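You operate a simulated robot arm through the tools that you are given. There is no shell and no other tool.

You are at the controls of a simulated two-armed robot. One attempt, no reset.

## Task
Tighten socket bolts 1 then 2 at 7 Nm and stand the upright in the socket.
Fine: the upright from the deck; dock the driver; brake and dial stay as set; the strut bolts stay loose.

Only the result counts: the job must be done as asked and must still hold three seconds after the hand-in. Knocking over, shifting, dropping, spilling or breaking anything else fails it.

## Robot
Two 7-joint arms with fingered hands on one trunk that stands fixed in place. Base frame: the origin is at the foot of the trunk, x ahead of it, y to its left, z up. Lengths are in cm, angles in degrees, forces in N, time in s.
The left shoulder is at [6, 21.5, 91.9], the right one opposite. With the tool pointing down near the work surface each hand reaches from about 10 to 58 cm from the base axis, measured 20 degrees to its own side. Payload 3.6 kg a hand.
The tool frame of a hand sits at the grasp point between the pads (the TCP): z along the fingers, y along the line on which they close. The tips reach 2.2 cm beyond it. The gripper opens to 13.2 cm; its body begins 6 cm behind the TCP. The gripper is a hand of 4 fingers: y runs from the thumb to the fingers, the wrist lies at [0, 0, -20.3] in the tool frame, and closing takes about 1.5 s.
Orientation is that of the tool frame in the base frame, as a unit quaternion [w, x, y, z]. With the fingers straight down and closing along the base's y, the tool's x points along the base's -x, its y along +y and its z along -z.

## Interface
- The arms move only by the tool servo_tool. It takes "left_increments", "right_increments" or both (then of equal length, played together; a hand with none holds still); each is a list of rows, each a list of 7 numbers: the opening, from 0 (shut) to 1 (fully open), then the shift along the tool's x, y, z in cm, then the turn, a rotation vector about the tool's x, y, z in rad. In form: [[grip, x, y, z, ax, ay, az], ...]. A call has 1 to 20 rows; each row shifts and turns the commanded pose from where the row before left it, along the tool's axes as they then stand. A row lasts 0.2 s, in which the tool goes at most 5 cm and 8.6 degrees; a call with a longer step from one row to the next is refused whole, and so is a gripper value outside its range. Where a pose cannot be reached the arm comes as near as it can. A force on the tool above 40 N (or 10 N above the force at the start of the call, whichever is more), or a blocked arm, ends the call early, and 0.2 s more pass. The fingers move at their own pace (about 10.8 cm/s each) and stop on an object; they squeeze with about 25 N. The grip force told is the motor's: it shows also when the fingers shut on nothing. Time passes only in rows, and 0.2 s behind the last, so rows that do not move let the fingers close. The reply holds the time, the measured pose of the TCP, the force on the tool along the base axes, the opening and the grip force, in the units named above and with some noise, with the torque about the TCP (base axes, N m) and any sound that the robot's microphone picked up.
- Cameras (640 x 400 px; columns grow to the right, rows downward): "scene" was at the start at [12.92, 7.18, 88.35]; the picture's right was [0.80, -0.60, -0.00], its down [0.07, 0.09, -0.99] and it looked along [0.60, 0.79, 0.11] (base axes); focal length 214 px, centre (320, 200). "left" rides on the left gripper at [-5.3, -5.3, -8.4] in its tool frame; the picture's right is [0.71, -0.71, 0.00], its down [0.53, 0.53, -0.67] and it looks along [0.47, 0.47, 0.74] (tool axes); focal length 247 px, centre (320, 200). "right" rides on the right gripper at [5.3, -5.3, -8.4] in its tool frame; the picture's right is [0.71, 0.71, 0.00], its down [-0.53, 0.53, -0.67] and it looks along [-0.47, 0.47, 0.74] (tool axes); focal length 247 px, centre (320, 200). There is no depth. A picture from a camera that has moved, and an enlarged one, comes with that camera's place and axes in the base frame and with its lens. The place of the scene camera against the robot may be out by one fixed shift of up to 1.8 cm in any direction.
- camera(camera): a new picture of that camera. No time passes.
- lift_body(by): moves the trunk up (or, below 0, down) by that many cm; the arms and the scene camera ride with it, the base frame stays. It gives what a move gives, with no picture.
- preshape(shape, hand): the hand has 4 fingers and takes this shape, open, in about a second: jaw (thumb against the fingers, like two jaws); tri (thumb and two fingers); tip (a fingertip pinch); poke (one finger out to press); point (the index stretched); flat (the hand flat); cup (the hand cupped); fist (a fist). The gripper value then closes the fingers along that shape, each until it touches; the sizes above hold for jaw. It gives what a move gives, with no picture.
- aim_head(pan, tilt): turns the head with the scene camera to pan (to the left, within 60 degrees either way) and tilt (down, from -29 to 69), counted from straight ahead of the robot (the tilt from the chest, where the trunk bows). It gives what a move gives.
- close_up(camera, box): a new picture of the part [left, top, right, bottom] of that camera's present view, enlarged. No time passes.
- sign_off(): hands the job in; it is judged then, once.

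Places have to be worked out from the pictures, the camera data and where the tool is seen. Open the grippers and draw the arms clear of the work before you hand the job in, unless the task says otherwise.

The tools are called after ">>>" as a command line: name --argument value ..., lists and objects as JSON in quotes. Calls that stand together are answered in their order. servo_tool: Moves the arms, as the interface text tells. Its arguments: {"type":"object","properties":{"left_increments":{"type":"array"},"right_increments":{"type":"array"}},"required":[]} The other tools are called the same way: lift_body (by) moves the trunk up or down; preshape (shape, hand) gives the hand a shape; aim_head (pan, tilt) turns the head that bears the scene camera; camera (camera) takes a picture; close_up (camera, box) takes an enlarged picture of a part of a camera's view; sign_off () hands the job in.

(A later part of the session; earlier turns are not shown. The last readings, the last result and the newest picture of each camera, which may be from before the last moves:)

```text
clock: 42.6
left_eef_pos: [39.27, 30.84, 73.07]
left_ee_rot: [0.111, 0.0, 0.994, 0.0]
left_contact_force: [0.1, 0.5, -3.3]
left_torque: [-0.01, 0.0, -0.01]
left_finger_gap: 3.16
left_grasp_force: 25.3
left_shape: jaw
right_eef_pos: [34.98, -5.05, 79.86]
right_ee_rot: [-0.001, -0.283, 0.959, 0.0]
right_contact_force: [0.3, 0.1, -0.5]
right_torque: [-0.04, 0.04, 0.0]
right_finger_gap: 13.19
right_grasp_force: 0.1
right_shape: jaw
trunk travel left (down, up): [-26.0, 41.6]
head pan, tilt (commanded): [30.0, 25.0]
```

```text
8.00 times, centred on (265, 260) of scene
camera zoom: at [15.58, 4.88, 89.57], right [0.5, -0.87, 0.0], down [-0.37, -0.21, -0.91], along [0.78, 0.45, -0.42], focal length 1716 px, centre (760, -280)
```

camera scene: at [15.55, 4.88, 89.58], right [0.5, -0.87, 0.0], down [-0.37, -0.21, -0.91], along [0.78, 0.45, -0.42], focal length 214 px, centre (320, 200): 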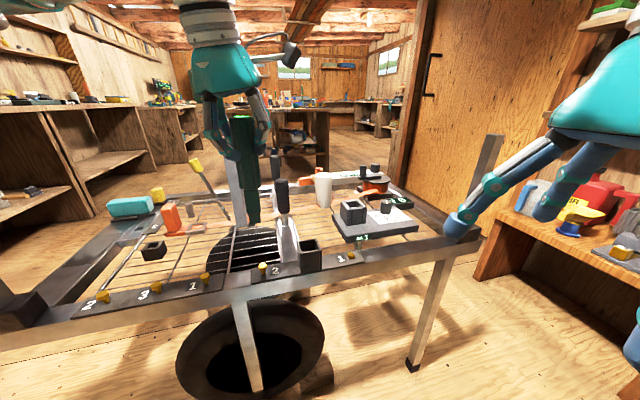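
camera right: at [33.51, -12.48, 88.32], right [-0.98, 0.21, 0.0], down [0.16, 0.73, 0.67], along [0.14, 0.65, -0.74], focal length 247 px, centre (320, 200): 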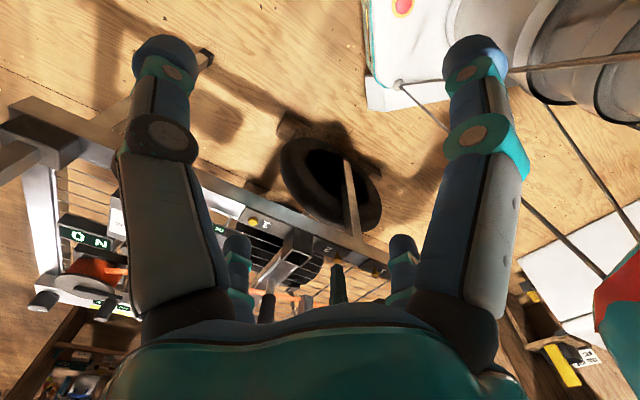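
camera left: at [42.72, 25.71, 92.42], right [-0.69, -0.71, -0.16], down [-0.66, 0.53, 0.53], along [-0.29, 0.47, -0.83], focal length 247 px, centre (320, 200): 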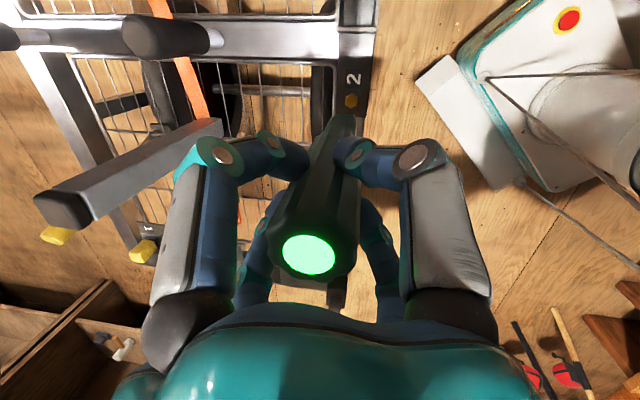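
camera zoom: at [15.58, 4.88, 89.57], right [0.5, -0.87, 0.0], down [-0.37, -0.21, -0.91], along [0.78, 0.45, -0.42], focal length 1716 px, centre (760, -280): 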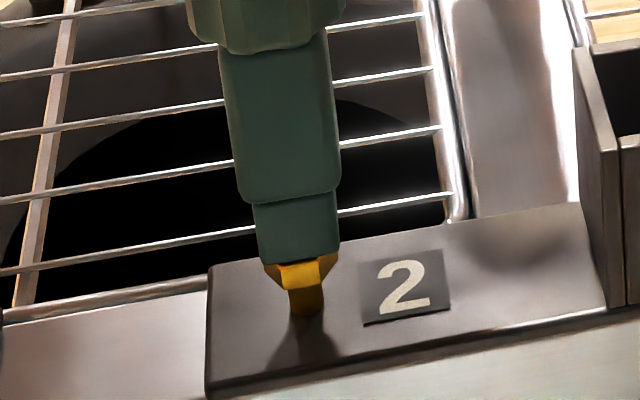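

The nose is centred on bolt 2. I press on down in small steps, then hold.

>>> servo_tool --left_increments '[[0, 0.056, 0, 0.244, 0, 0, 0], [0, 0.056, 0, 0.244, 0, 0, 0], [0, 0.045, 0, 0.195, 0, 0, 0], [0, 0.045, 0, 0.195, 0, 0, 0], [0, 0, 0, 0, 0, 0, 0], [0, 0, 0, 0, 0, 0, 0]]'

>>> close_up --camera "scene" --box '[240, 235, 290, 285]'

>>> close_up --camera "scene" --box '[320, 190, 440, 270]'

```text
clock: 44.0
left_eef_pos: [39.18, 30.85, 72.31]
left_ee_rot: [0.11, -0.001, 0.994, 0.0]
left_contact_force: [0.4, 0.1, -2.8]
left_torque: [-0.02, 0.01, 0.01]
left_finger_gap: 3.17
left_grasp_force: 25.2
left_shape: jaw
right_eef_pos: [35.01, -5.16, 79.88]
right_ee_rot: [-0.001, -0.283, 0.959, 0.0]
right_contact_force: [-0.7, -0.3, -0.1]
right_torque: [-0.01, 0.02, -0.04]
right_finger_gap: 13.2
right_grasp_force: 0.0
right_shape: jaw
trunk travel left (down, up): [-26.0, 41.6]
head pan, tilt (commanded): [30.0, 25.0]
```

```text
8.00 times, centred on (265, 260) of scene
camera zoom: at [15.58, 4.88, 89.55], right [0.5, -0.87, 0.0], down [-0.37, -0.21, -0.91], along [0.78, 0.45, -0.42], focal length 1716 px, centre (760, -280)
```

zoom: 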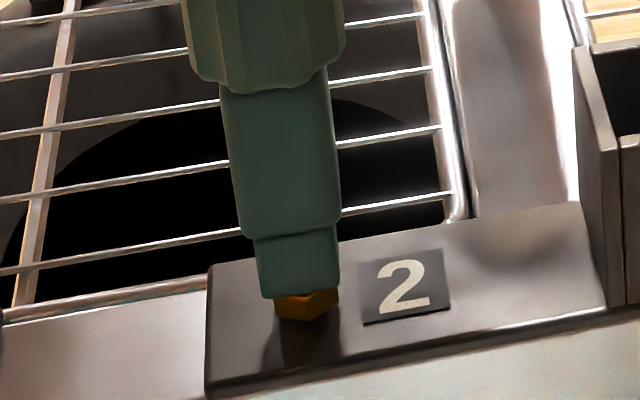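

```text
5.00 times, centred on (380, 230) of scene
camera zoom: at [15.58, 4.88, 89.55], right [0.5, -0.87, 0.0], down [-0.37, -0.21, -0.91], along [0.78, 0.45, -0.42], focal length 1072 px, centre (20, 50)
```

zoom: 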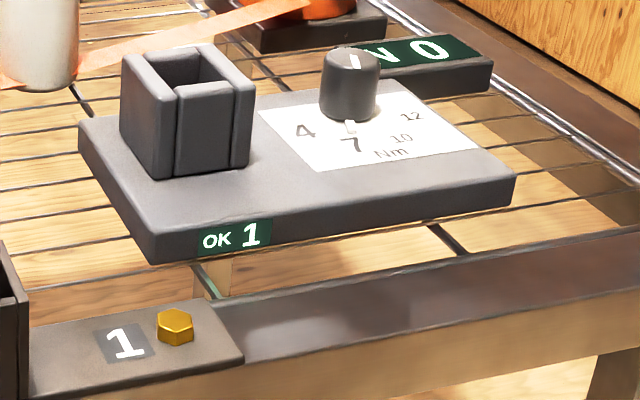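

Bolt 2's head is down at the plate, but the counter still shows 1. I press another 4 mm and hold, as with bolt 1.

>>> servo_tool --left_increments '[[0, 0.045, 0, 0.195, 0, 0, 0], [0, 0.045, 0, 0.195, 0, 0, 0], [0, 0, 0, 0, 0, 0, 0], [0, 0, 0, 0, 0, 0, 0], [0, 0, 0, 0, 0, 0, 0]]'

>>> close_up --camera "scene" --box '[240, 235, 290, 285]'

>>> close_up --camera "scene" --box '[320, 190, 440, 270]'

```text
clock: 45.2
left_eef_pos: [39.2, 30.83, 71.9]
left_ee_rot: [0.111, 0.001, 0.994, 0.0]
left_contact_force: [-0.5, 0.1, -3.3]
left_torque: [0.01, -0.04, 0.03]
left_finger_gap: 3.19
left_grasp_force: 25.4
left_shape: jaw
right_eef_pos: [34.91, -4.96, 79.82]
right_ee_rot: [-0.001, -0.284, 0.959, 0.0]
right_contact_force: [-0.4, -0.5, 0.2]
right_torque: [0.0, -0.01, -0.01]
right_finger_gap: 13.18
right_grasp_force: 0.0
right_shape: jaw
trunk travel left (down, up): [-26.0, 41.6]
head pan, tilt (commanded): [30.0, 25.0]
```

```text
8.00 times, centred on (265, 260) of scene
camera zoom: at [15.58, 4.88, 89.56], right [0.5, -0.87, 0.0], down [-0.37, -0.21, -0.91], along [0.78, 0.45, -0.42], focal length 1716 px, centre (760, -280)
```

zoom: 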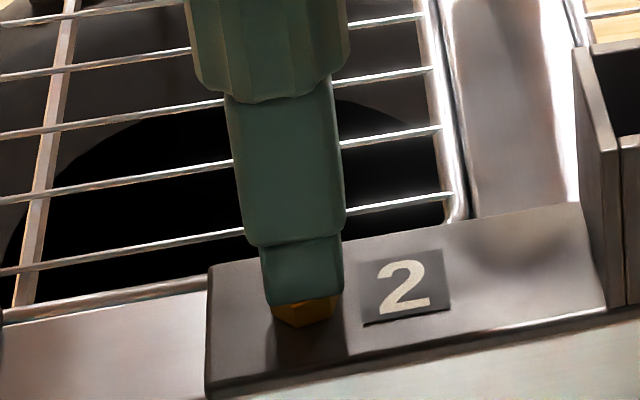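

```text
5.00 times, centred on (380, 230) of scene
camera zoom: at [15.58, 4.88, 89.56], right [0.5, -0.87, 0.0], down [-0.37, -0.21, -0.91], along [0.78, 0.45, -0.42], focal length 1072 px, centre (20, 50)
```

zoom: 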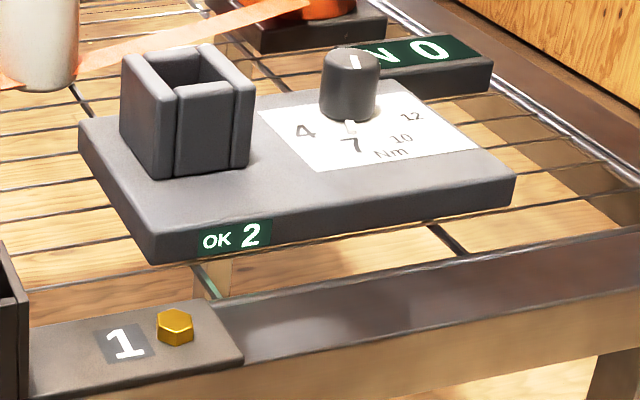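

The counter reads "OK 2": both socket bolts are tight. I lift the driver off bolt 2 and carry it back to hover above its holster.

>>> servo_tool --left_increments '[[0, -0.334, 0, -1.46, 0, 0, 0], [0, -0.612, 0, -2.68, 0, 0, 0], [0, -0.612, 0, -2.68, 0, 0, 0], [0, -0.612, 0, -2.68, 0, 0, 0], [0, -0.5, 0, -2.19, 0, 0, 0], [0, -3.566, -1.257, 0.814, 0, 0, 0], [0, -3.566, -1.257, 0.814, 0, 0, 0], [0, -3.566, -1.257, 0.814, 0, 0, 0], [0, -3.566, -1.257, 0.814, 0, 0, 0], [0, -3.566, -1.257, 0.814, 0, 0, 0], [0, -3.566, -1.257, 0.814, 0, 0, 0], [0, -3.566, -1.257, 0.814, 0, 0, 0]]'

>>> servo_tool --right_increments '[[1, 0, 0, 0, 0, 0, 0.144], [1, 0, 0, 0, 0, 0, 0.144], [1, 0, 0, 0, 0, 0, 0.144], [1, 0, 0, 0, 0, 0, 0.144]]'

>>> camera --camera "left"

>>> camera --camera "right"

>>> close_up --camera "scene" --box '[310, 130, 430, 260]'

```text
clock: 47.8
left_eef_pos: [64.75, 21.8, 83.62]
left_ee_rot: [0.112, 0.001, 0.994, 0.0]
left_contact_force: [-0.3, 0.7, -3.5]
left_torque: [0.02, 0.0, 0.02]
left_finger_gap: 3.16
left_grasp_force: 25.2
left_shape: jaw
right_eef_pos: [34.99, -5.13, 79.86]
right_ee_rot: [-0.002, -0.284, 0.959, 0.0]
right_contact_force: [-0.1, 0.2, 0.1]
right_torque: [0.01, 0.02, 0.02]
right_finger_gap: 13.19
right_grasp_force: 0.1
right_shape: jaw
trunk travel left (down, up): [-26.0, 41.6]
head pan, tilt (commanded): [30.0, 25.0]
```

```text
clock: 48.8
left_eef_pos: [64.91, 21.89, 83.6]
left_ee_rot: [0.111, 0.0, 0.994, 0.0]
left_contact_force: [0.2, 0.1, -2.7]
left_torque: [-0.02, 0.0, 0.01]
left_finger_gap: 3.18
left_grasp_force: 25.7
left_shape: jaw
right_eef_pos: [35.01, -5.12, 79.89]
right_ee_rot: [-0.001, 0.001, 1.0, 0.0]
right_contact_force: [0.9, -0.5, -0.7]
right_torque: [-0.01, 0.0, 0.03]
right_finger_gap: 13.2
right_grasp_force: 0.1
right_shape: jaw
trunk travel left (down, up): [-26.0, 41.6]
head pan, tilt (commanded): [30.0, 25.0]
```

```text
taken
camera left: at [68.22, 16.69, 92.97], right [-0.69, -0.71, -0.16], down [-0.66, 0.53, 0.53], along [-0.3, 0.47, -0.83], focal length 247 px, centre (320, 200)
```

left: 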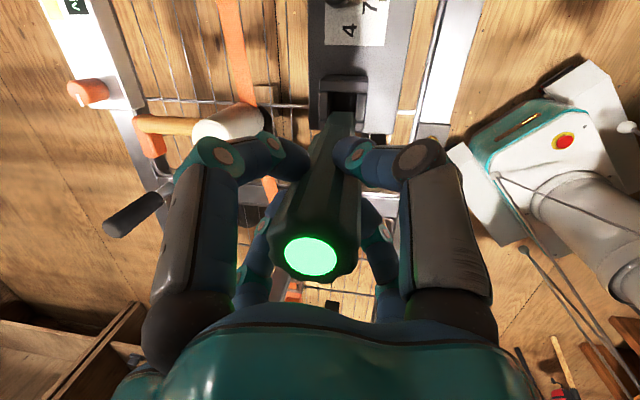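

```text
taken
camera right: at [29.79, -10.46, 88.38], right [-0.71, 0.71, 0.0], down [0.53, 0.52, 0.67], along [0.47, 0.47, -0.74], focal length 247 px, centre (320, 200)
```

right: 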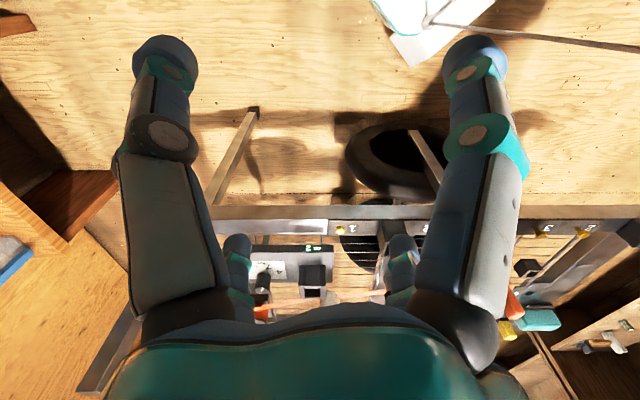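

```text
3.08 times, centred on (370, 195) of scene
camera zoom: at [15.62, 4.88, 89.56], right [0.5, -0.87, 0.0], down [-0.37, -0.21, -0.91], along [0.78, 0.45, -0.42], focal length 660 px, centre (166, 215)
```

zoom: 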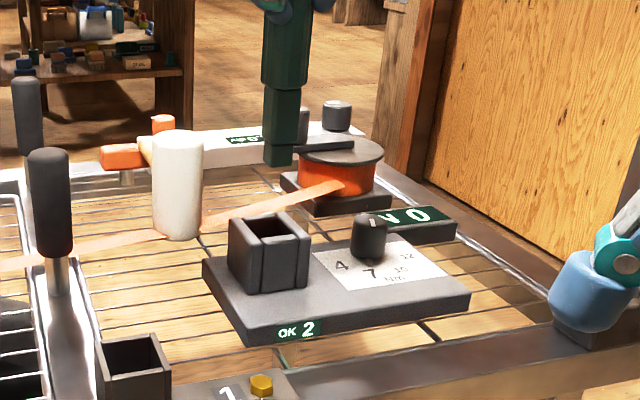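

I lower the driver until its tip is just above the holster, and raise the right hand so its camera can see tip and holster together.

>>> servo_tool --right_increments '[[1, -1.25, 1.25, -3.75, 0, 0, 0], [1, -1.25, 1.25, -3.75, 0, 0, 0], [1, -1.25, 1.25, -3.75, 0, 0, 0], [1, -1.25, 1.25, -3.75, 0, 0, 0]]' --left_increments '[[0, 0.11, 0, 0.49, 0, 0, 0], [0, 0.11, 0, 0.49, 0, 0, 0], [0, 0.11, 0, 0.49, 0, 0, 0], [0, 0.11, 0, 0.49, 0, 0, 0]]'

>>> camera --camera "right"

>>> close_up --camera "right" --box '[270, 170, 370, 270]'

>>> close_up --camera "left" --box '[300, 60, 400, 140]'

>>> close_up --camera "scene" --box '[320, 150, 400, 240]'

```text
clock: 49.8
left_eef_pos: [64.91, 21.92, 81.79]
left_ee_rot: [0.111, 0.0, 0.994, 0.0]
left_contact_force: [-0.6, 0.8, -3.1]
left_torque: [-0.02, 0.01, -0.01]
left_finger_gap: 3.16
left_grasp_force: 24.8
left_shape: jaw
right_eef_pos: [39.94, 0.04, 94.68]
right_ee_rot: [-0.001, 0.0, 1.0, 0.0]
right_contact_force: [-1.0, 0.8, -0.1]
right_torque: [0.0, 0.01, 0.0]
right_finger_gap: 13.19
right_grasp_force: 0.1
right_shape: jaw
trunk travel left (down, up): [-26.0, 41.6]
head pan, tilt (commanded): [30.0, 25.0]
```

```text
taken
camera right: at [34.77, -5.46, 103.23], right [-0.71, 0.71, 0.0], down [0.53, 0.53, 0.67], along [0.47, 0.47, -0.74], focal length 247 px, centre (320, 200)
```

right: 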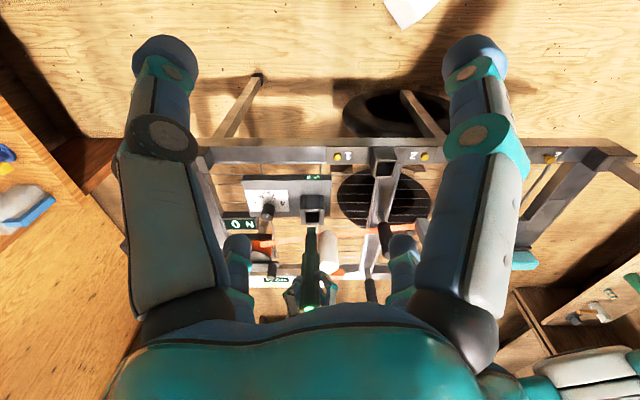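

```text
4.00 times, centred on (320, 220) of right
camera zoom: at [34.77, -5.46, 103.23], right [-0.71, 0.71, 0.0], down [0.53, 0.53, 0.67], along [0.47, 0.47, -0.74], focal length 988 px, centre (320, 120)
```

zoom: 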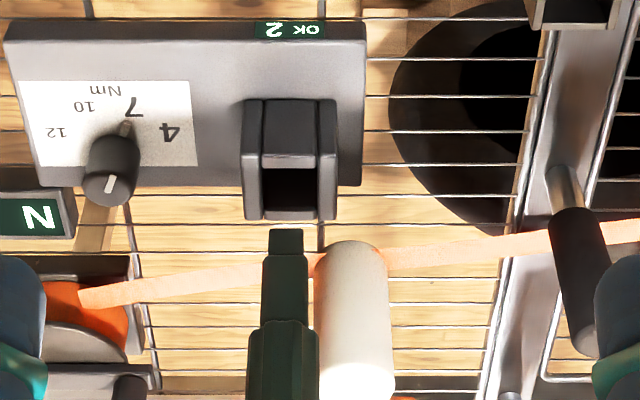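

```text
5.00 times, centred on (350, 100) of left
camera zoom: at [68.29, 16.74, 91.08], right [-0.69, -0.71, -0.16], down [-0.66, 0.53, 0.53], along [-0.3, 0.47, -0.83], focal length 1235 px, centre (170, 700)
```

zoom: 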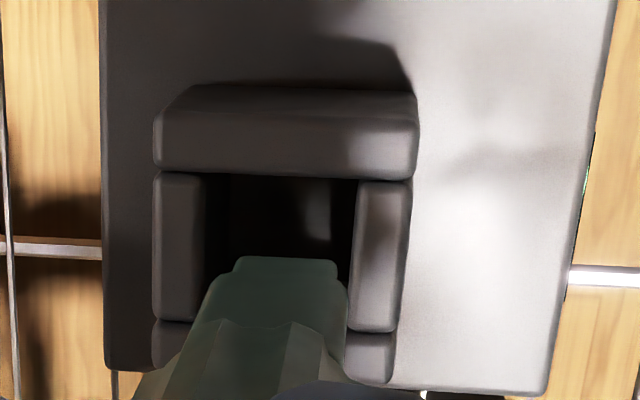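

```text
4.44 times, centred on (360, 195) of scene
camera zoom: at [15.61, 4.89, 89.56], right [0.5, -0.87, 0.0], down [-0.37, -0.21, -0.91], along [0.78, 0.45, -0.42], focal length 953 px, centre (142, 222)
```

zoom: 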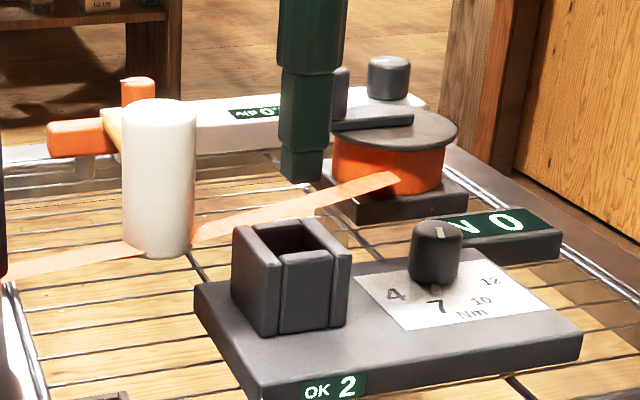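

The holster is a square cup whose centre lies about 2–3 mm further in +y than the tip. I shift +0.25 in y, lower 4 cm so the tip comes level with the cup's rim, and look again.

>>> servo_tool --left_increments '[[0, 0, 0.25, 0, 0, 0, 0], [0, 0.178, 0, 0.78, 0, 0, 0], [0, 0.178, 0, 0.78, 0, 0, 0], [0, 0.178, 0, 0.78, 0, 0, 0], [0, 0.178, 0, 0.78, 0, 0, 0], [0, 0.178, 0, 0.78, 0, 0, 0]]'

>>> close_up --camera "right" --box '[290, 180, 350, 240]'

>>> close_up --camera "left" --box '[300, 60, 400, 140]'

>>> close_up --camera "scene" --box '[320, 160, 400, 240]'

```text
clock: 51.2
left_eef_pos: [64.96, 22.27, 77.78]
left_ee_rot: [0.111, -0.001, 0.994, -0.001]
left_contact_force: [-0.4, 0.1, -3.0]
left_torque: [0.0, 0.02, 0.01]
left_finger_gap: 3.15
left_grasp_force: 25.3
left_shape: jaw
right_eef_pos: [40.03, -0.03, 94.81]
right_ee_rot: [-0.001, -0.001, 1.0, 0.001]
right_contact_force: [0.2, -0.2, -1.1]
right_torque: [0.01, 0.02, 0.01]
right_finger_gap: 13.19
right_grasp_force: 0.1
right_shape: jaw
trunk travel left (down, up): [-26.0, 41.6]
head pan, tilt (commanded): [30.0, 25.0]
```

```text
6.67 times, centred on (320, 210) of right
camera zoom: at [34.79, -5.49, 103.18], right [-0.71, 0.71, 0.0], down [0.53, 0.53, 0.67], along [0.47, 0.47, -0.74], focal length 1646 px, centre (320, 133)
```

zoom: 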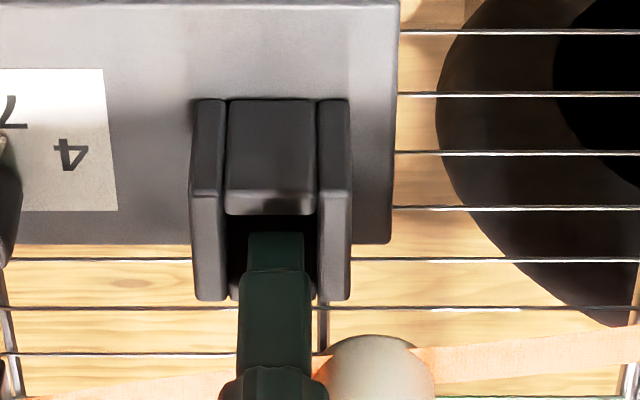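

```text
5.00 times, centred on (350, 100) of left
camera zoom: at [68.24, 17.06, 87.08], right [-0.69, -0.71, -0.16], down [-0.66, 0.53, 0.54], along [-0.3, 0.47, -0.83], focal length 1235 px, centre (170, 700)
```

zoom: 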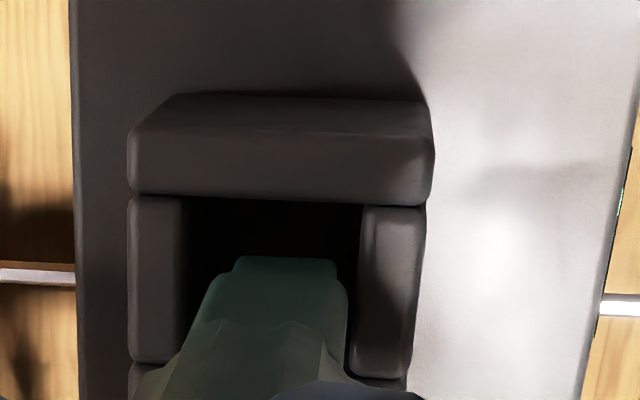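

```text
5.00 times, centred on (360, 200) of scene
camera zoom: at [15.62, 4.87, 89.56], right [0.5, -0.87, 0.0], down [-0.37, -0.21, -0.91], along [0.78, 0.45, -0.42], focal length 1072 px, centre (120, 200)
```

zoom: 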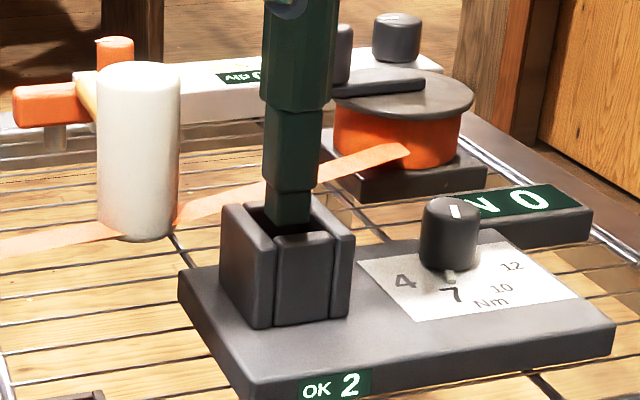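

The nose is inside the cup's opening with margin all round. I lower on in small steps, watching for contact.

>>> servo_tool --left_increments '[[0, 0.09, 0, 0.39, 0, 0, 0], [0, 0.09, 0, 0.39, 0, 0, 0], [0, 0.09, 0, 0.39, 0, 0, 0], [0, 0.09, 0, 0.39, 0, 0, 0], [0, 0.09, 0, 0.39, 0, 0, 0], [0, 0.09, 0, 0.39, 0, 0, 0], [0, 0.09, 0, 0.39, 0, 0, 0], [0, 0.09, 0, 0.39, 0, 0, 0]]'

>>> close_up --camera "right" --box '[290, 180, 350, 240]'

>>> close_up --camera "scene" --box '[320, 160, 400, 240]'

```text
clock: 53.0
left_eef_pos: [64.95, 22.16, 74.6]
left_ee_rot: [0.112, 0.001, 0.994, -0.001]
left_contact_force: [0.0, 0.4, -3.8]
left_torque: [-0.04, -0.02, -0.01]
left_finger_gap: 3.17
left_grasp_force: 25.0
left_shape: jaw
right_eef_pos: [40.0, -0.07, 94.74]
right_ee_rot: [-0.001, 0.0, 1.0, 0.0]
right_contact_force: [0.7, 0.5, -1.0]
right_torque: [0.01, -0.03, 0.01]
right_finger_gap: 13.18
right_grasp_force: 0.0
right_shape: jaw
trunk travel left (down, up): [-26.0, 41.6]
head pan, tilt (commanded): [30.0, 25.0]
```

```text
6.67 times, centred on (320, 210) of right
camera zoom: at [34.78, -5.48, 103.18], right [-0.71, 0.71, 0.0], down [0.53, 0.53, 0.67], along [0.47, 0.47, -0.74], focal length 1646 px, centre (320, 133)
```

zoom: 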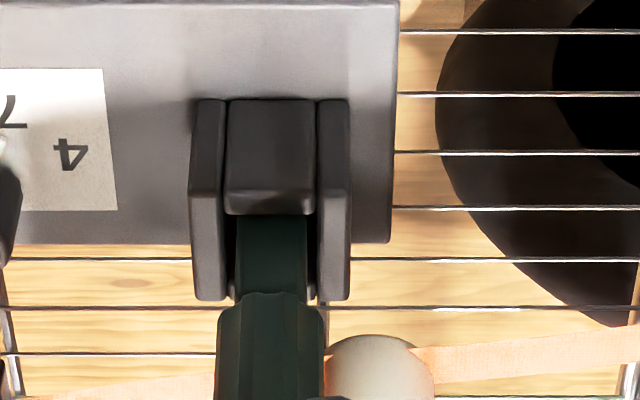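

```text
5.00 times, centred on (360, 200) of scene
camera zoom: at [15.62, 4.88, 89.56], right [0.5, -0.87, 0.0], down [-0.37, -0.21, -0.91], along [0.78, 0.45, -0.42], focal length 1072 px, centre (120, 200)
```

zoom: 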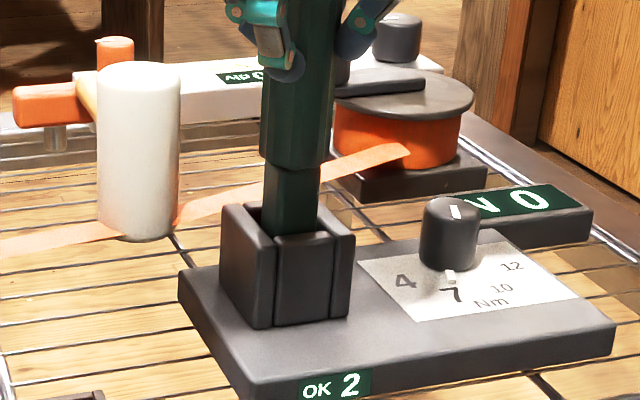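

Still hanging free; originally the handle's shoulder sat close to the rim, so about 2 cm remain. I continue down gently.

>>> servo_tool --left_increments '[[0, 0.067, 0, 0.29, 0, 0, 0], [0, 0.067, 0, 0.29, 0, 0, 0], [0, 0.067, 0, 0.29, 0, 0, 0], [0, 0.067, 0, 0.29, 0, 0, 0], [0, 0, 0, 0, 0, 0, 0]]'

>>> close_up --camera "scene" --box '[320, 160, 400, 240]'

```text
clock: 54.2
left_eef_pos: [64.81, 22.19, 73.38]
left_ee_rot: [0.111, 0.0, 0.994, 0.0]
left_contact_force: [-0.8, -0.4, -3.7]
left_torque: [0.0, 0.0, 0.0]
left_finger_gap: 3.14
left_grasp_force: 24.8
left_shape: jaw
right_eef_pos: [40.02, 0.01, 94.69]
right_ee_rot: [-0.001, 0.0, 1.0, 0.0]
right_contact_force: [-0.6, 0.2, 0.4]
right_torque: [-0.02, -0.02, -0.03]
right_finger_gap: 13.19
right_grasp_force: 0.1
right_shape: jaw
trunk travel left (down, up): [-26.0, 41.6]
head pan, tilt (commanded): [30.0, 25.0]
```

```text
5.00 times, centred on (360, 200) of scene
camera zoom: at [15.62, 4.88, 89.56], right [0.5, -0.87, 0.0], down [-0.37, -0.21, -0.91], along [0.78, 0.45, -0.42], focal length 1072 px, centre (120, 200)
```

zoom: 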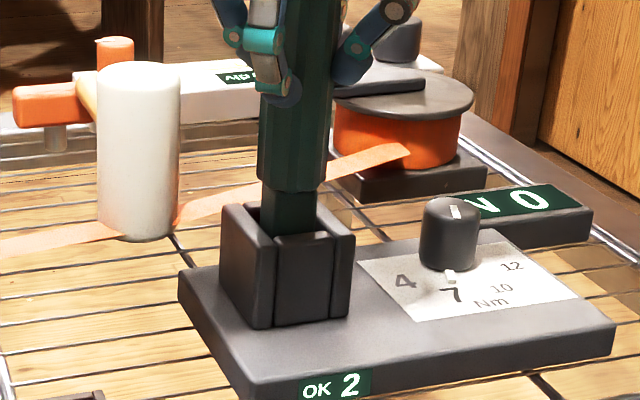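

Still free of contact at z = 73.4. I keep lowering in small steps until the reading changes.

>>> servo_tool --left_increments '[[0, 0.045, 0, 0.195, 0, 0, 0], [0, 0.045, 0, 0.195, 0, 0, 0], [0, 0.045, 0, 0.195, 0, 0, 0], [0, 0.045, 0, 0.195, 0, 0, 0], [0, 0.045, 0, 0.195, 0, 0, 0], [0, 0, 0, 0, 0, 0, 0]]'

>>> close_up --camera "scene" --box '[320, 160, 400, 240]'

```text
clock: 55.6
left_eef_pos: [65.05, 22.24, 72.53]
left_ee_rot: [0.113, 0.0, 0.994, 0.0]
left_contact_force: [0.8, 0.6, 3.4]
left_torque: [0.03, 0.02, 0.0]
left_finger_gap: 3.16
left_grasp_force: 25.5
left_shape: jaw
right_eef_pos: [39.91, -0.13, 94.91]
right_ee_rot: [0.0, 0.0, 1.0, 0.0]
right_contact_force: [0.7, 0.3, 1.3]
right_torque: [-0.02, 0.03, 0.04]
right_finger_gap: 13.18
right_grasp_force: 0.1
right_shape: jaw
trunk travel left (down, up): [-26.0, 41.6]
head pan, tilt (commanded): [30.0, 25.0]
```

```text
5.00 times, centred on (360, 200) of scene
camera zoom: at [15.57, 4.86, 89.58], right [0.5, -0.87, 0.0], down [-0.37, -0.21, -0.91], along [0.78, 0.45, -0.42], focal length 1072 px, centre (120, 200)
```

zoom: 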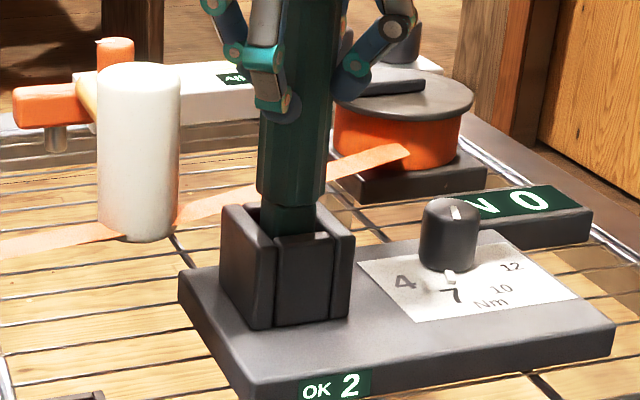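

Contact at about 6 N: the driver stands on the cup's floor at the same height as at the start. I open the fingers to release it.

>>> servo_tool --left_increments '[[0.3, 0, 0, 0, 0, 0, 0], [0.4, 0, 0, 0, 0, 0, 0], [0.5, 0, 0, 0, 0, 0, 0], [0.6, 0, 0, 0, 0, 0, 0], [0.6, 0, 0, 0, 0, 0, 0], [0.6, 0, 0, 0, 0, 0, 0]]'

>>> camera --camera "left"

>>> close_up --camera "scene" --box '[310, 120, 410, 240]'

```text
clock: 57.0
left_eef_pos: [65.0, 22.22, 72.45]
left_ee_rot: [0.112, 0.0, 0.994, 0.0]
left_contact_force: [0.4, -0.6, 0.2]
left_torque: [0.0, 0.0, 0.02]
left_finger_gap: 7.86
left_grasp_force: 0.1
left_shape: jaw
right_eef_pos: [40.01, -0.04, 94.79]
right_ee_rot: [-0.001, -0.001, 1.0, 0.0]
right_contact_force: [0.7, 0.5, -0.8]
right_torque: [0.01, -0.05, 0.01]
right_finger_gap: 13.18
right_grasp_force: 0.1
right_shape: jaw
trunk travel left (down, up): [-26.0, 41.6]
head pan, tilt (commanded): [30.0, 25.0]
```

```text
taken
camera left: at [68.33, 17.03, 81.79], right [-0.69, -0.71, -0.16], down [-0.66, 0.53, 0.53], along [-0.3, 0.47, -0.83], focal length 247 px, centre (320, 200)
```

left: 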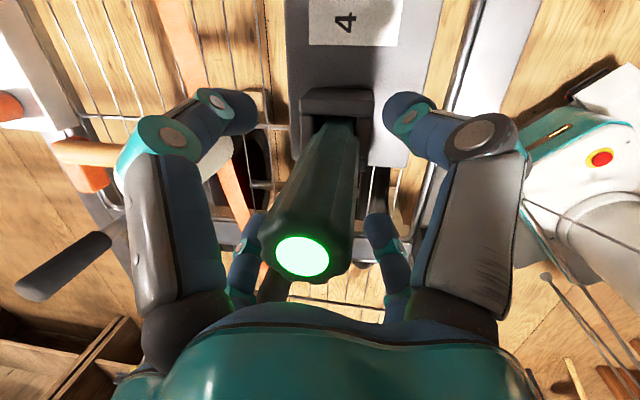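

```text
3.33 times, centred on (360, 180) of scene
camera zoom: at [15.59, 4.87, 89.57], right [0.5, -0.87, 0.0], down [-0.37, -0.21, -0.91], along [0.78, 0.45, -0.42], focal length 715 px, centre (187, 267)
```

zoom: 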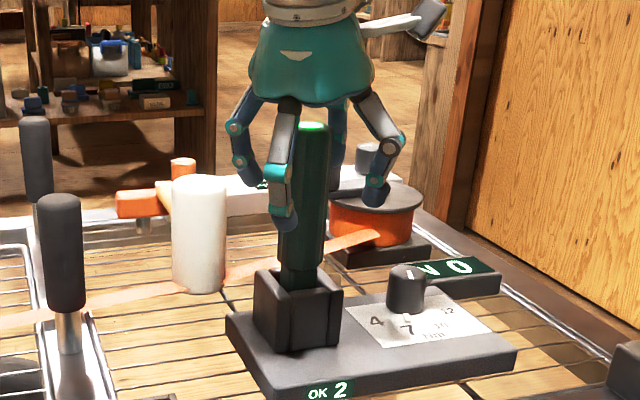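

The driver stands docked by itself. I withdraw the hand straight up.

>>> servo_tool --left_increments '[[0.65, -0.334, 0, -1.46, 0, 0, 0], [0.65, -0.668, 0, -2.925, 0, 0, 0], [0.65, -0.668, 0, -2.925, 0, 0, 0], [0.65, -0.668, 0, -2.925, 0, 0, 0], [0.65, -0.668, 0, -2.925, 0, 0, 0]]'

>>> camera --camera "left"

>>> close_up --camera "scene" --box '[310, 120, 410, 240]'

>>> close_up --camera "right" --box '[260, 160, 380, 280]'

```text
clock: 58.2
left_eef_pos: [65.09, 22.21, 86.08]
left_ee_rot: [0.112, 0.0, 0.994, 0.0]
left_contact_force: [0.5, -0.4, -0.7]
left_torque: [0.0, 0.0, 0.02]
left_finger_gap: 8.54
left_grasp_force: 0.0
left_shape: jaw
right_eef_pos: [40.09, -0.05, 94.8]
right_ee_rot: [0.0, 0.0, 1.0, 0.0]
right_contact_force: [0.5, 0.4, -0.5]
right_torque: [0.01, -0.05, 0.02]
right_finger_gap: 13.2
right_grasp_force: 0.1
right_shape: jaw
trunk travel left (down, up): [-26.0, 41.6]
head pan, tilt (commanded): [30.0, 25.0]
```

```text
taken
camera left: at [68.5, 17.03, 95.43], right [-0.69, -0.71, -0.16], down [-0.66, 0.53, 0.53], along [-0.29, 0.47, -0.83], focal length 247 px, centre (320, 200)
```

left: 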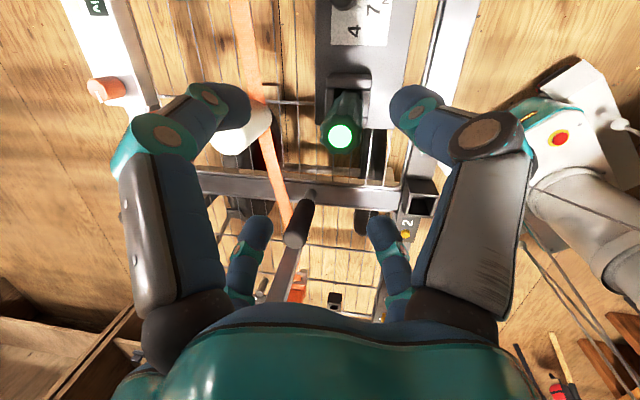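

```text
3.33 times, centred on (360, 180) of scene
camera zoom: at [15.57, 4.86, 89.57], right [0.5, -0.87, 0.0], down [-0.37, -0.21, -0.91], along [0.78, 0.45, -0.42], focal length 715 px, centre (187, 267)
```

zoom: 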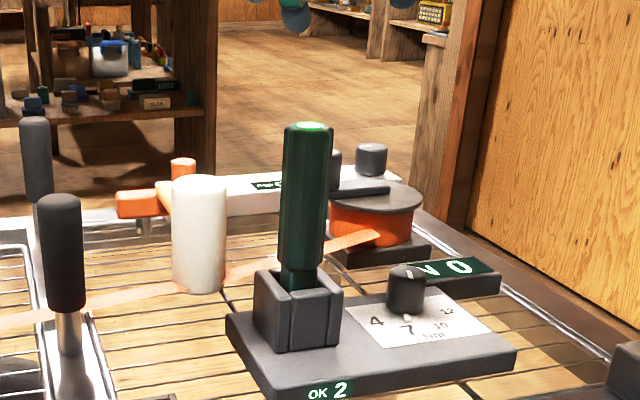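

```text
3.33 times, centred on (320, 220) of right
camera zoom: at [34.74, -5.51, 103.21], right [-0.71, 0.71, 0.0], down [0.53, 0.53, 0.67], along [0.47, 0.47, -0.74], focal length 823 px, centre (320, 133)
```

zoom: 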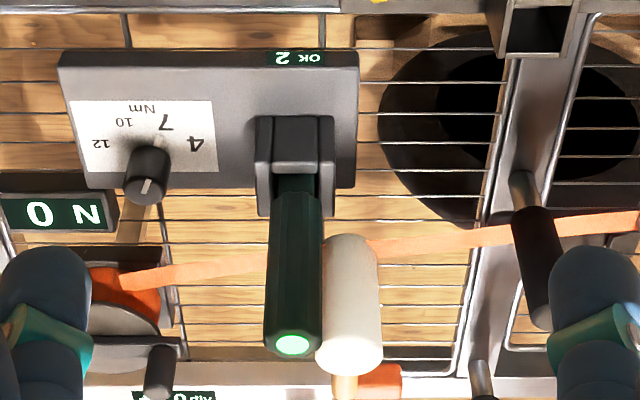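

The driver stands upright in its dock, counter "OK 2". Next the upright: I bring the left tool vertical and yaw it 45° to match the cart, then move above the bar.

>>> servo_tool --left_increments '[[0.65, 0, 0, -1.5, 0, 0.112, 0], [0.65, 0, 0, -1.5, 0, 0.112, 0], [0.8, 0, 0, 0, 0, 0, -0.131], [0.8, 0, 0, 0, 0, 0, -0.131], [0.8, 0, 0, 0, 0, 0, -0.131], [0.8, 0, 0, 0, 0, 0, -0.131], [0.8, 0, 0, 0, 0, 0, -0.131], [0.8, 0, 0, 0, 0, 0, -0.13]]'

>>> servo_tool --left_increments '[[0.8, -1.15, 3.82, -0.3, 0, 0, 0], [0.8, -1.15, 3.82, -0.3, 0, 0, 0], [0.8, -1.15, 3.82, -0.3, 0, 0, 0], [0.8, -1.15, 3.82, -0.3, 0, 0, 0], [0.8, -1.15, 3.82, -0.3, 0, 0, 0], [0.8, -1.15, 3.82, -0.3, 0, 0, 0]]'

>>> camera --camera "left"

>>> camera --camera "scene"

```text
clock: 60.0
left_eef_pos: [64.37, 22.28, 88.8]
left_ee_rot: [0.0, -0.383, 0.924, 0.0]
left_contact_force: [0.1, -0.7, 0.6]
left_torque: [-0.01, -0.02, -0.01]
left_finger_gap: 10.54
left_grasp_force: 0.0
left_shape: jaw
right_eef_pos: [39.93, -0.08, 94.83]
right_ee_rot: [-0.001, 0.0, 1.0, -0.001]
right_contact_force: [0.4, 0.2, -0.4]
right_torque: [0.01, 0.01, 0.02]
right_finger_gap: 13.19
right_grasp_force: 0.1
right_shape: jaw
trunk travel left (down, up): [-26.0, 41.6]
head pan, tilt (commanded): [30.0, 25.0]
```

```text
clock: 61.4
left_eef_pos: [52.85, 43.37, 90.74]
left_ee_rot: [0.0, -0.383, 0.924, 0.0]
left_contact_force: [-1.0, 0.7, 0.6]
left_torque: [-0.02, 0.02, 0.02]
left_finger_gap: 10.57
left_grasp_force: 0.1
left_shape: jaw
right_eef_pos: [39.91, -0.15, 94.75]
right_ee_rot: [0.0, 0.0, 1.0, 0.0]
right_contact_force: [-0.3, 0.0, 0.2]
right_torque: [0.0, -0.03, 0.0]
right_finger_gap: 13.19
right_grasp_force: 0.0
right_shape: jaw
trunk travel left (down, up): [-26.0, 41.6]
head pan, tilt (commanded): [30.0, 25.0]
```

```text
taken
camera left: at [60.6, 43.45, 99.13], right [0.0, -1.0, 0.0], down [-0.74, 0.0, 0.67], along [-0.67, 0.0, -0.74], focal length 247 px, centre (320, 200)
```

left: 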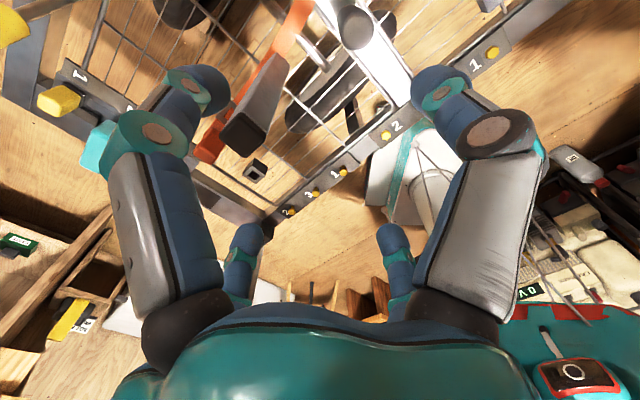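

```text
taken
camera scene: at [15.56, 4.88, 89.57], right [0.5, -0.87, 0.0], down [-0.37, -0.21, -0.91], along [0.78, 0.45, -0.42], focal length 214 px, centre (320, 200)
```

scene: 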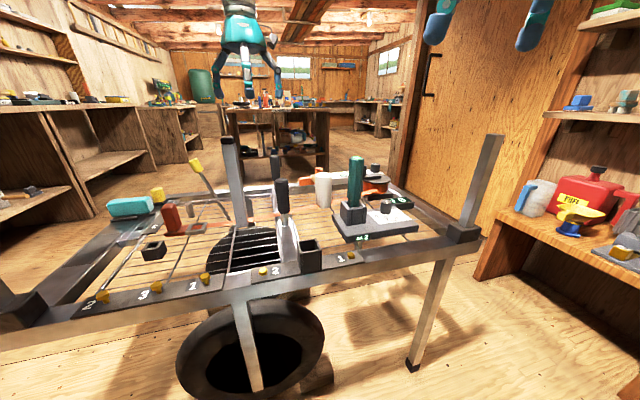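

The bar's capped top shows in the left view. I enlarge it to fix the bar's position before moving over it.

>>> close_up --camera "left" --box '[200, 40, 320, 180]'

>>> close_up --camera "right" --box '[300, 140, 460, 300]'

>>> close_up --camera "scene" --box '[180, 120, 280, 250]'

```text
2.86 times, centred on (260, 110) of left
camera zoom: at [60.6, 43.45, 99.13], right [0.0, -1.0, 0.0], down [-0.74, 0.0, 0.67], along [-0.67, 0.0, -0.74], focal length 706 px, centre (491, 457)
```

zoom: 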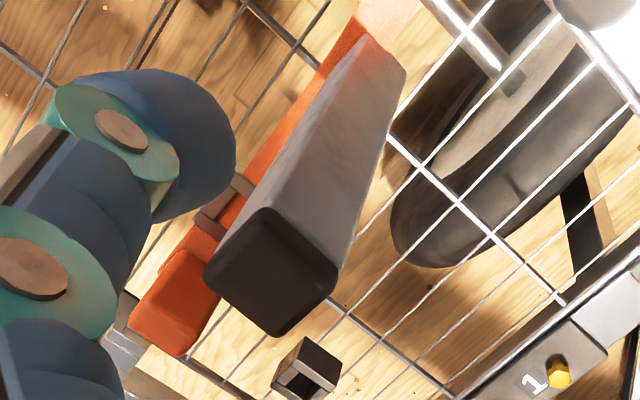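

```text
2.50 times, centred on (380, 220) of right
camera zoom: at [34.72, -5.48, 103.21], right [-0.71, 0.71, 0.0], down [0.53, 0.53, 0.67], along [0.47, 0.47, -0.74], focal length 617 px, centre (170, 150)
```

zoom: 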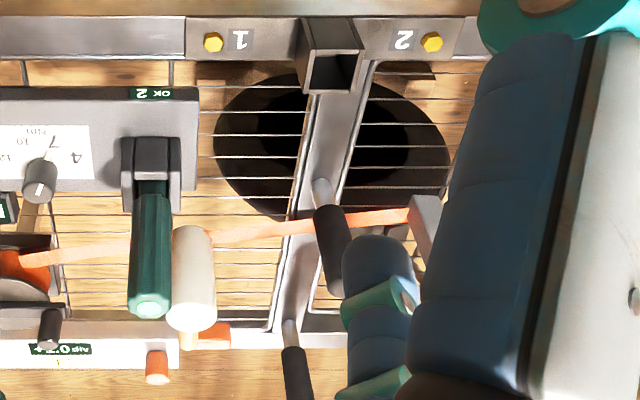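

```text
3.08 times, centred on (230, 185) of scene
camera zoom: at [15.56, 4.88, 89.57], right [0.5, -0.87, 0.0], down [-0.37, -0.21, -0.91], along [0.78, 0.45, -0.42], focal length 660 px, centre (597, 246)
```

zoom: 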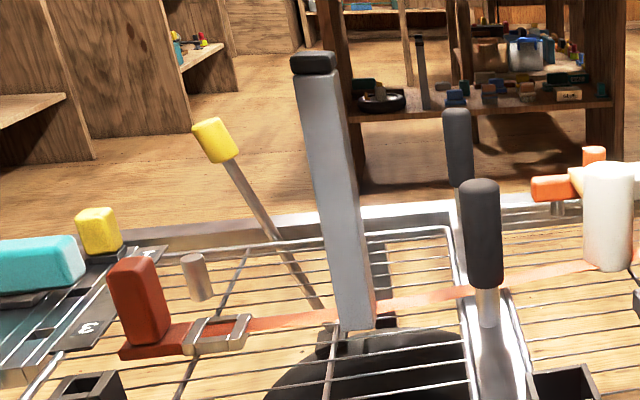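

The bar's top centre comes out near (50.7, 50.0) with z≈80. I move directly above it and check that the arm reaches.

>>> servo_tool --left_increments '[[0.8, -1.06, 2.07, 0.5, 0, 0, 0], [0.8, -1.06, 2.07, 0.5, 0, 0, 0], [0.8, -1.05, 2.07, 0.5, 0, 0, 0], [0.8, 0, 0, 0, 0, 0, 0]]'

>>> camera --camera "left"

>>> close_up --camera "left" --box '[260, 40, 380, 180]'

>>> camera --camera "scene"

```text
clock: 62.4
left_eef_pos: [50.91, 49.91, 89.22]
left_ee_rot: [0.0, -0.383, 0.924, 0.0]
left_contact_force: [0.4, 0.4, -0.7]
left_torque: [0.01, -0.01, 0.0]
left_finger_gap: 10.53
left_grasp_force: 0.1
left_shape: jaw
right_eef_pos: [39.96, -0.07, 94.74]
right_ee_rot: [-0.001, 0.0, 1.0, 0.0]
right_contact_force: [0.2, -0.8, -0.5]
right_torque: [-0.04, 0.01, 0.01]
right_finger_gap: 13.19
right_grasp_force: 0.1
right_shape: jaw
trunk travel left (down, up): [-26.0, 41.6]
head pan, tilt (commanded): [30.0, 25.0]
```

```text
taken
camera left: at [58.57, 50.01, 97.47], right [0.0, -1.0, 0.0], down [-0.74, 0.0, 0.67], along [-0.67, 0.0, -0.74], focal length 247 px, centre (320, 200)
```

left: 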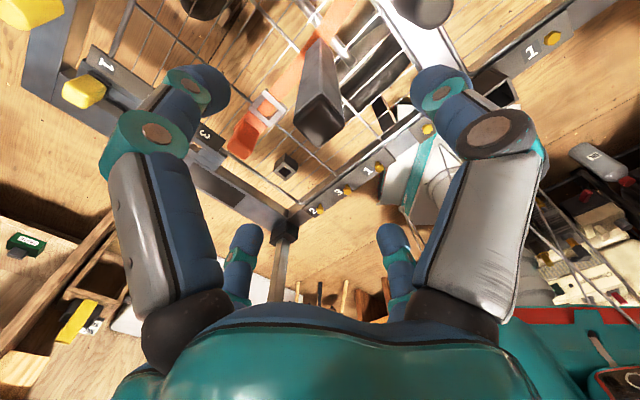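

```text
2.86 times, centred on (320, 110) of left
camera zoom: at [58.57, 50.01, 97.47], right [0.0, -1.0, 0.0], down [-0.74, 0.0, 0.67], along [-0.67, 0.0, -0.74], focal length 706 px, centre (320, 457)
```

zoom: 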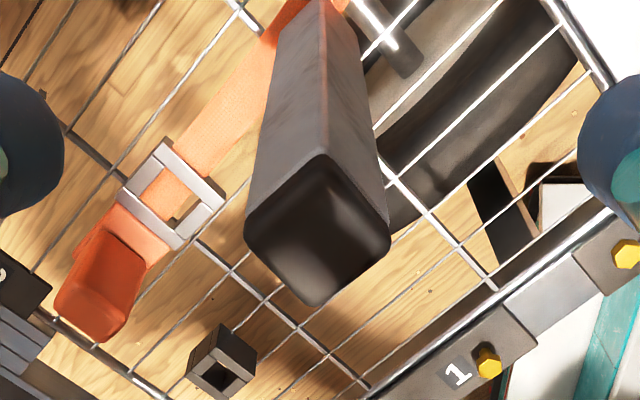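

```text
taken
camera scene: at [15.58, 4.88, 89.57], right [0.5, -0.87, 0.0], down [-0.37, -0.21, -0.91], along [0.78, 0.45, -0.42], focal length 214 px, centre (320, 200)
```

scene: 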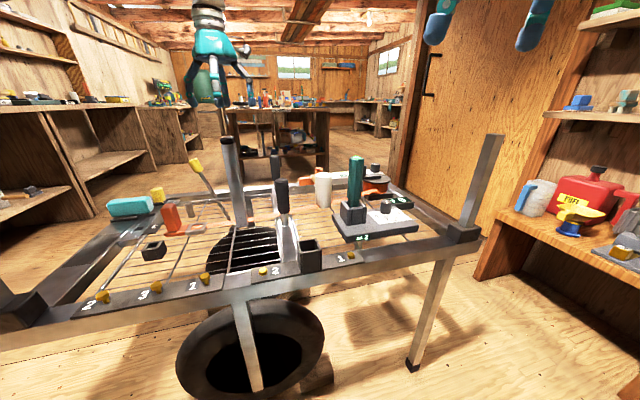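

Two views agree on the bar's top: centre (50.5, 50.06), z≈79.6, sides along the tool's axes. I correct the offset and descend so the top 4–5 cm lie between the pads.

>>> servo_tool --left_increments '[[0.65, 0.35, 0.42, 0, 0, 0, 0], [0.65, 0, 0, 2.5, 0, 0, 0], [0.65, 0, 0, 2.5, 0, 0, 0], [0.65, 0, 0, 2.5, 0, 0, 0]]'

>>> close_up --camera "left" --box '[200, 60, 440, 280]'

>>> close_up --camera "scene" --box '[160, 80, 300, 240]'

```text
clock: 63.4
left_eef_pos: [50.51, 50.18, 81.59]
left_ee_rot: [0.001, -0.383, 0.924, 0.0]
left_contact_force: [1.0, 0.5, -0.8]
left_torque: [0.0, 0.0, 0.0]
left_finger_gap: 8.64
left_grasp_force: 0.1
left_shape: jaw
right_eef_pos: [40.15, -0.09, 94.7]
right_ee_rot: [-0.001, 0.0, 1.0, 0.0]
right_contact_force: [0.2, -0.5, 0.3]
right_torque: [0.02, 0.03, -0.03]
right_finger_gap: 13.18
right_grasp_force: 0.1
right_shape: jaw
trunk travel left (down, up): [-26.0, 41.6]
head pan, tilt (commanded): [30.0, 25.0]
```

```text
1.82 times, centred on (320, 170) of left
camera zoom: at [58.11, 50.2, 90.03], right [0.0, -1.0, 0.0], down [-0.74, 0.0, 0.67], along [-0.67, 0.0, -0.74], focal length 449 px, centre (320, 254)
```

zoom: 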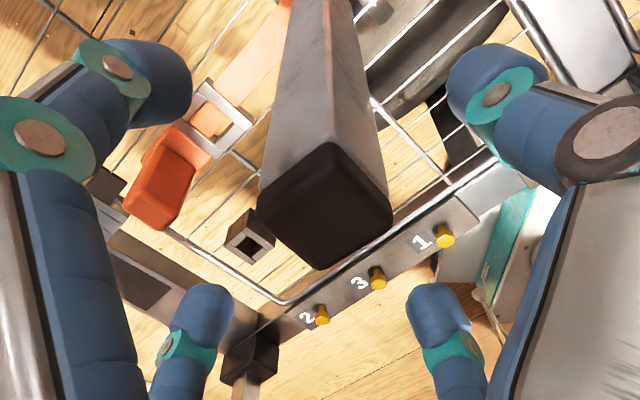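

```text
2.50 times, centred on (230, 160) of scene
camera zoom: at [15.59, 4.88, 89.56], right [0.5, -0.87, 0.0], down [-0.37, -0.21, -0.91], along [0.78, 0.45, -0.42], focal length 536 px, centre (545, 300)
```

zoom: 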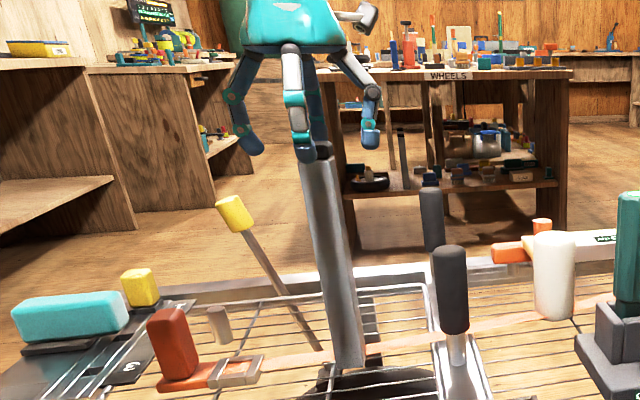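

The bar is centred between the fingers to about 1 mm. I descend the remaining 6.6 cm to the grasp height.

>>> servo_tool --left_increments '[[0.65, 0.1, -0.1, 2.0, 0, 0, 0], [0.65, 0, 0, 2.0, 0, 0, 0], [0.65, 0, 0, 1.6, 0, 0, 0], [0.65, 0, 0, 1.0, 0, 0, 0]]'

>>> camera --camera "left"

>>> close_up --camera "scene" --box '[160, 80, 300, 240]'

```text
clock: 64.4
left_eef_pos: [50.43, 49.93, 75.03]
left_ee_rot: [0.0, -0.382, 0.924, 0.001]
left_contact_force: [0.2, 0.2, 0.0]
left_torque: [0.04, -0.01, -0.01]
left_finger_gap: 8.64
left_grasp_force: 0.1
left_shape: jaw
right_eef_pos: [40.06, -0.12, 94.76]
right_ee_rot: [-0.001, 0.0, 1.0, 0.0]
right_contact_force: [0.1, 0.4, 0.0]
right_torque: [-0.01, -0.01, 0.01]
right_finger_gap: 13.2
right_grasp_force: 0.0
right_shape: jaw
trunk travel left (down, up): [-26.0, 41.6]
head pan, tilt (commanded): [30.0, 25.0]
```

```text
taken
camera left: at [57.96, 50.04, 83.39], right [0.0, -1.0, 0.0], down [-0.74, 0.0, 0.67], along [-0.67, 0.0, -0.74], focal length 247 px, centre (320, 200)
```

left: 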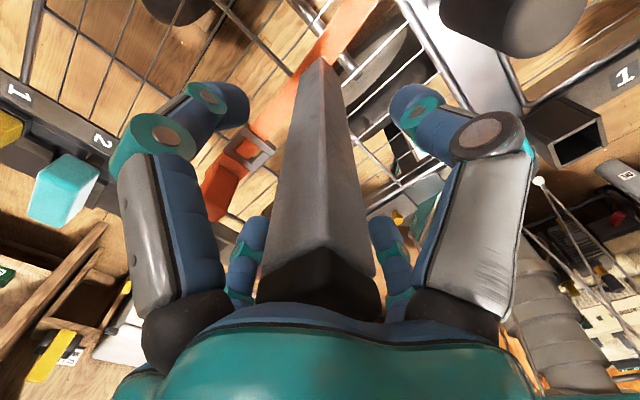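

```text
2.50 times, centred on (230, 160) of scene
camera zoom: at [15.58, 4.87, 89.57], right [0.5, -0.87, 0.0], down [-0.37, -0.21, -0.91], along [0.78, 0.45, -0.42], focal length 536 px, centre (545, 300)
```

zoom: 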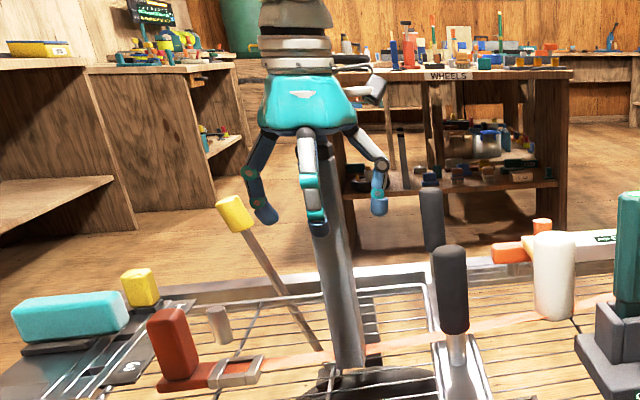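

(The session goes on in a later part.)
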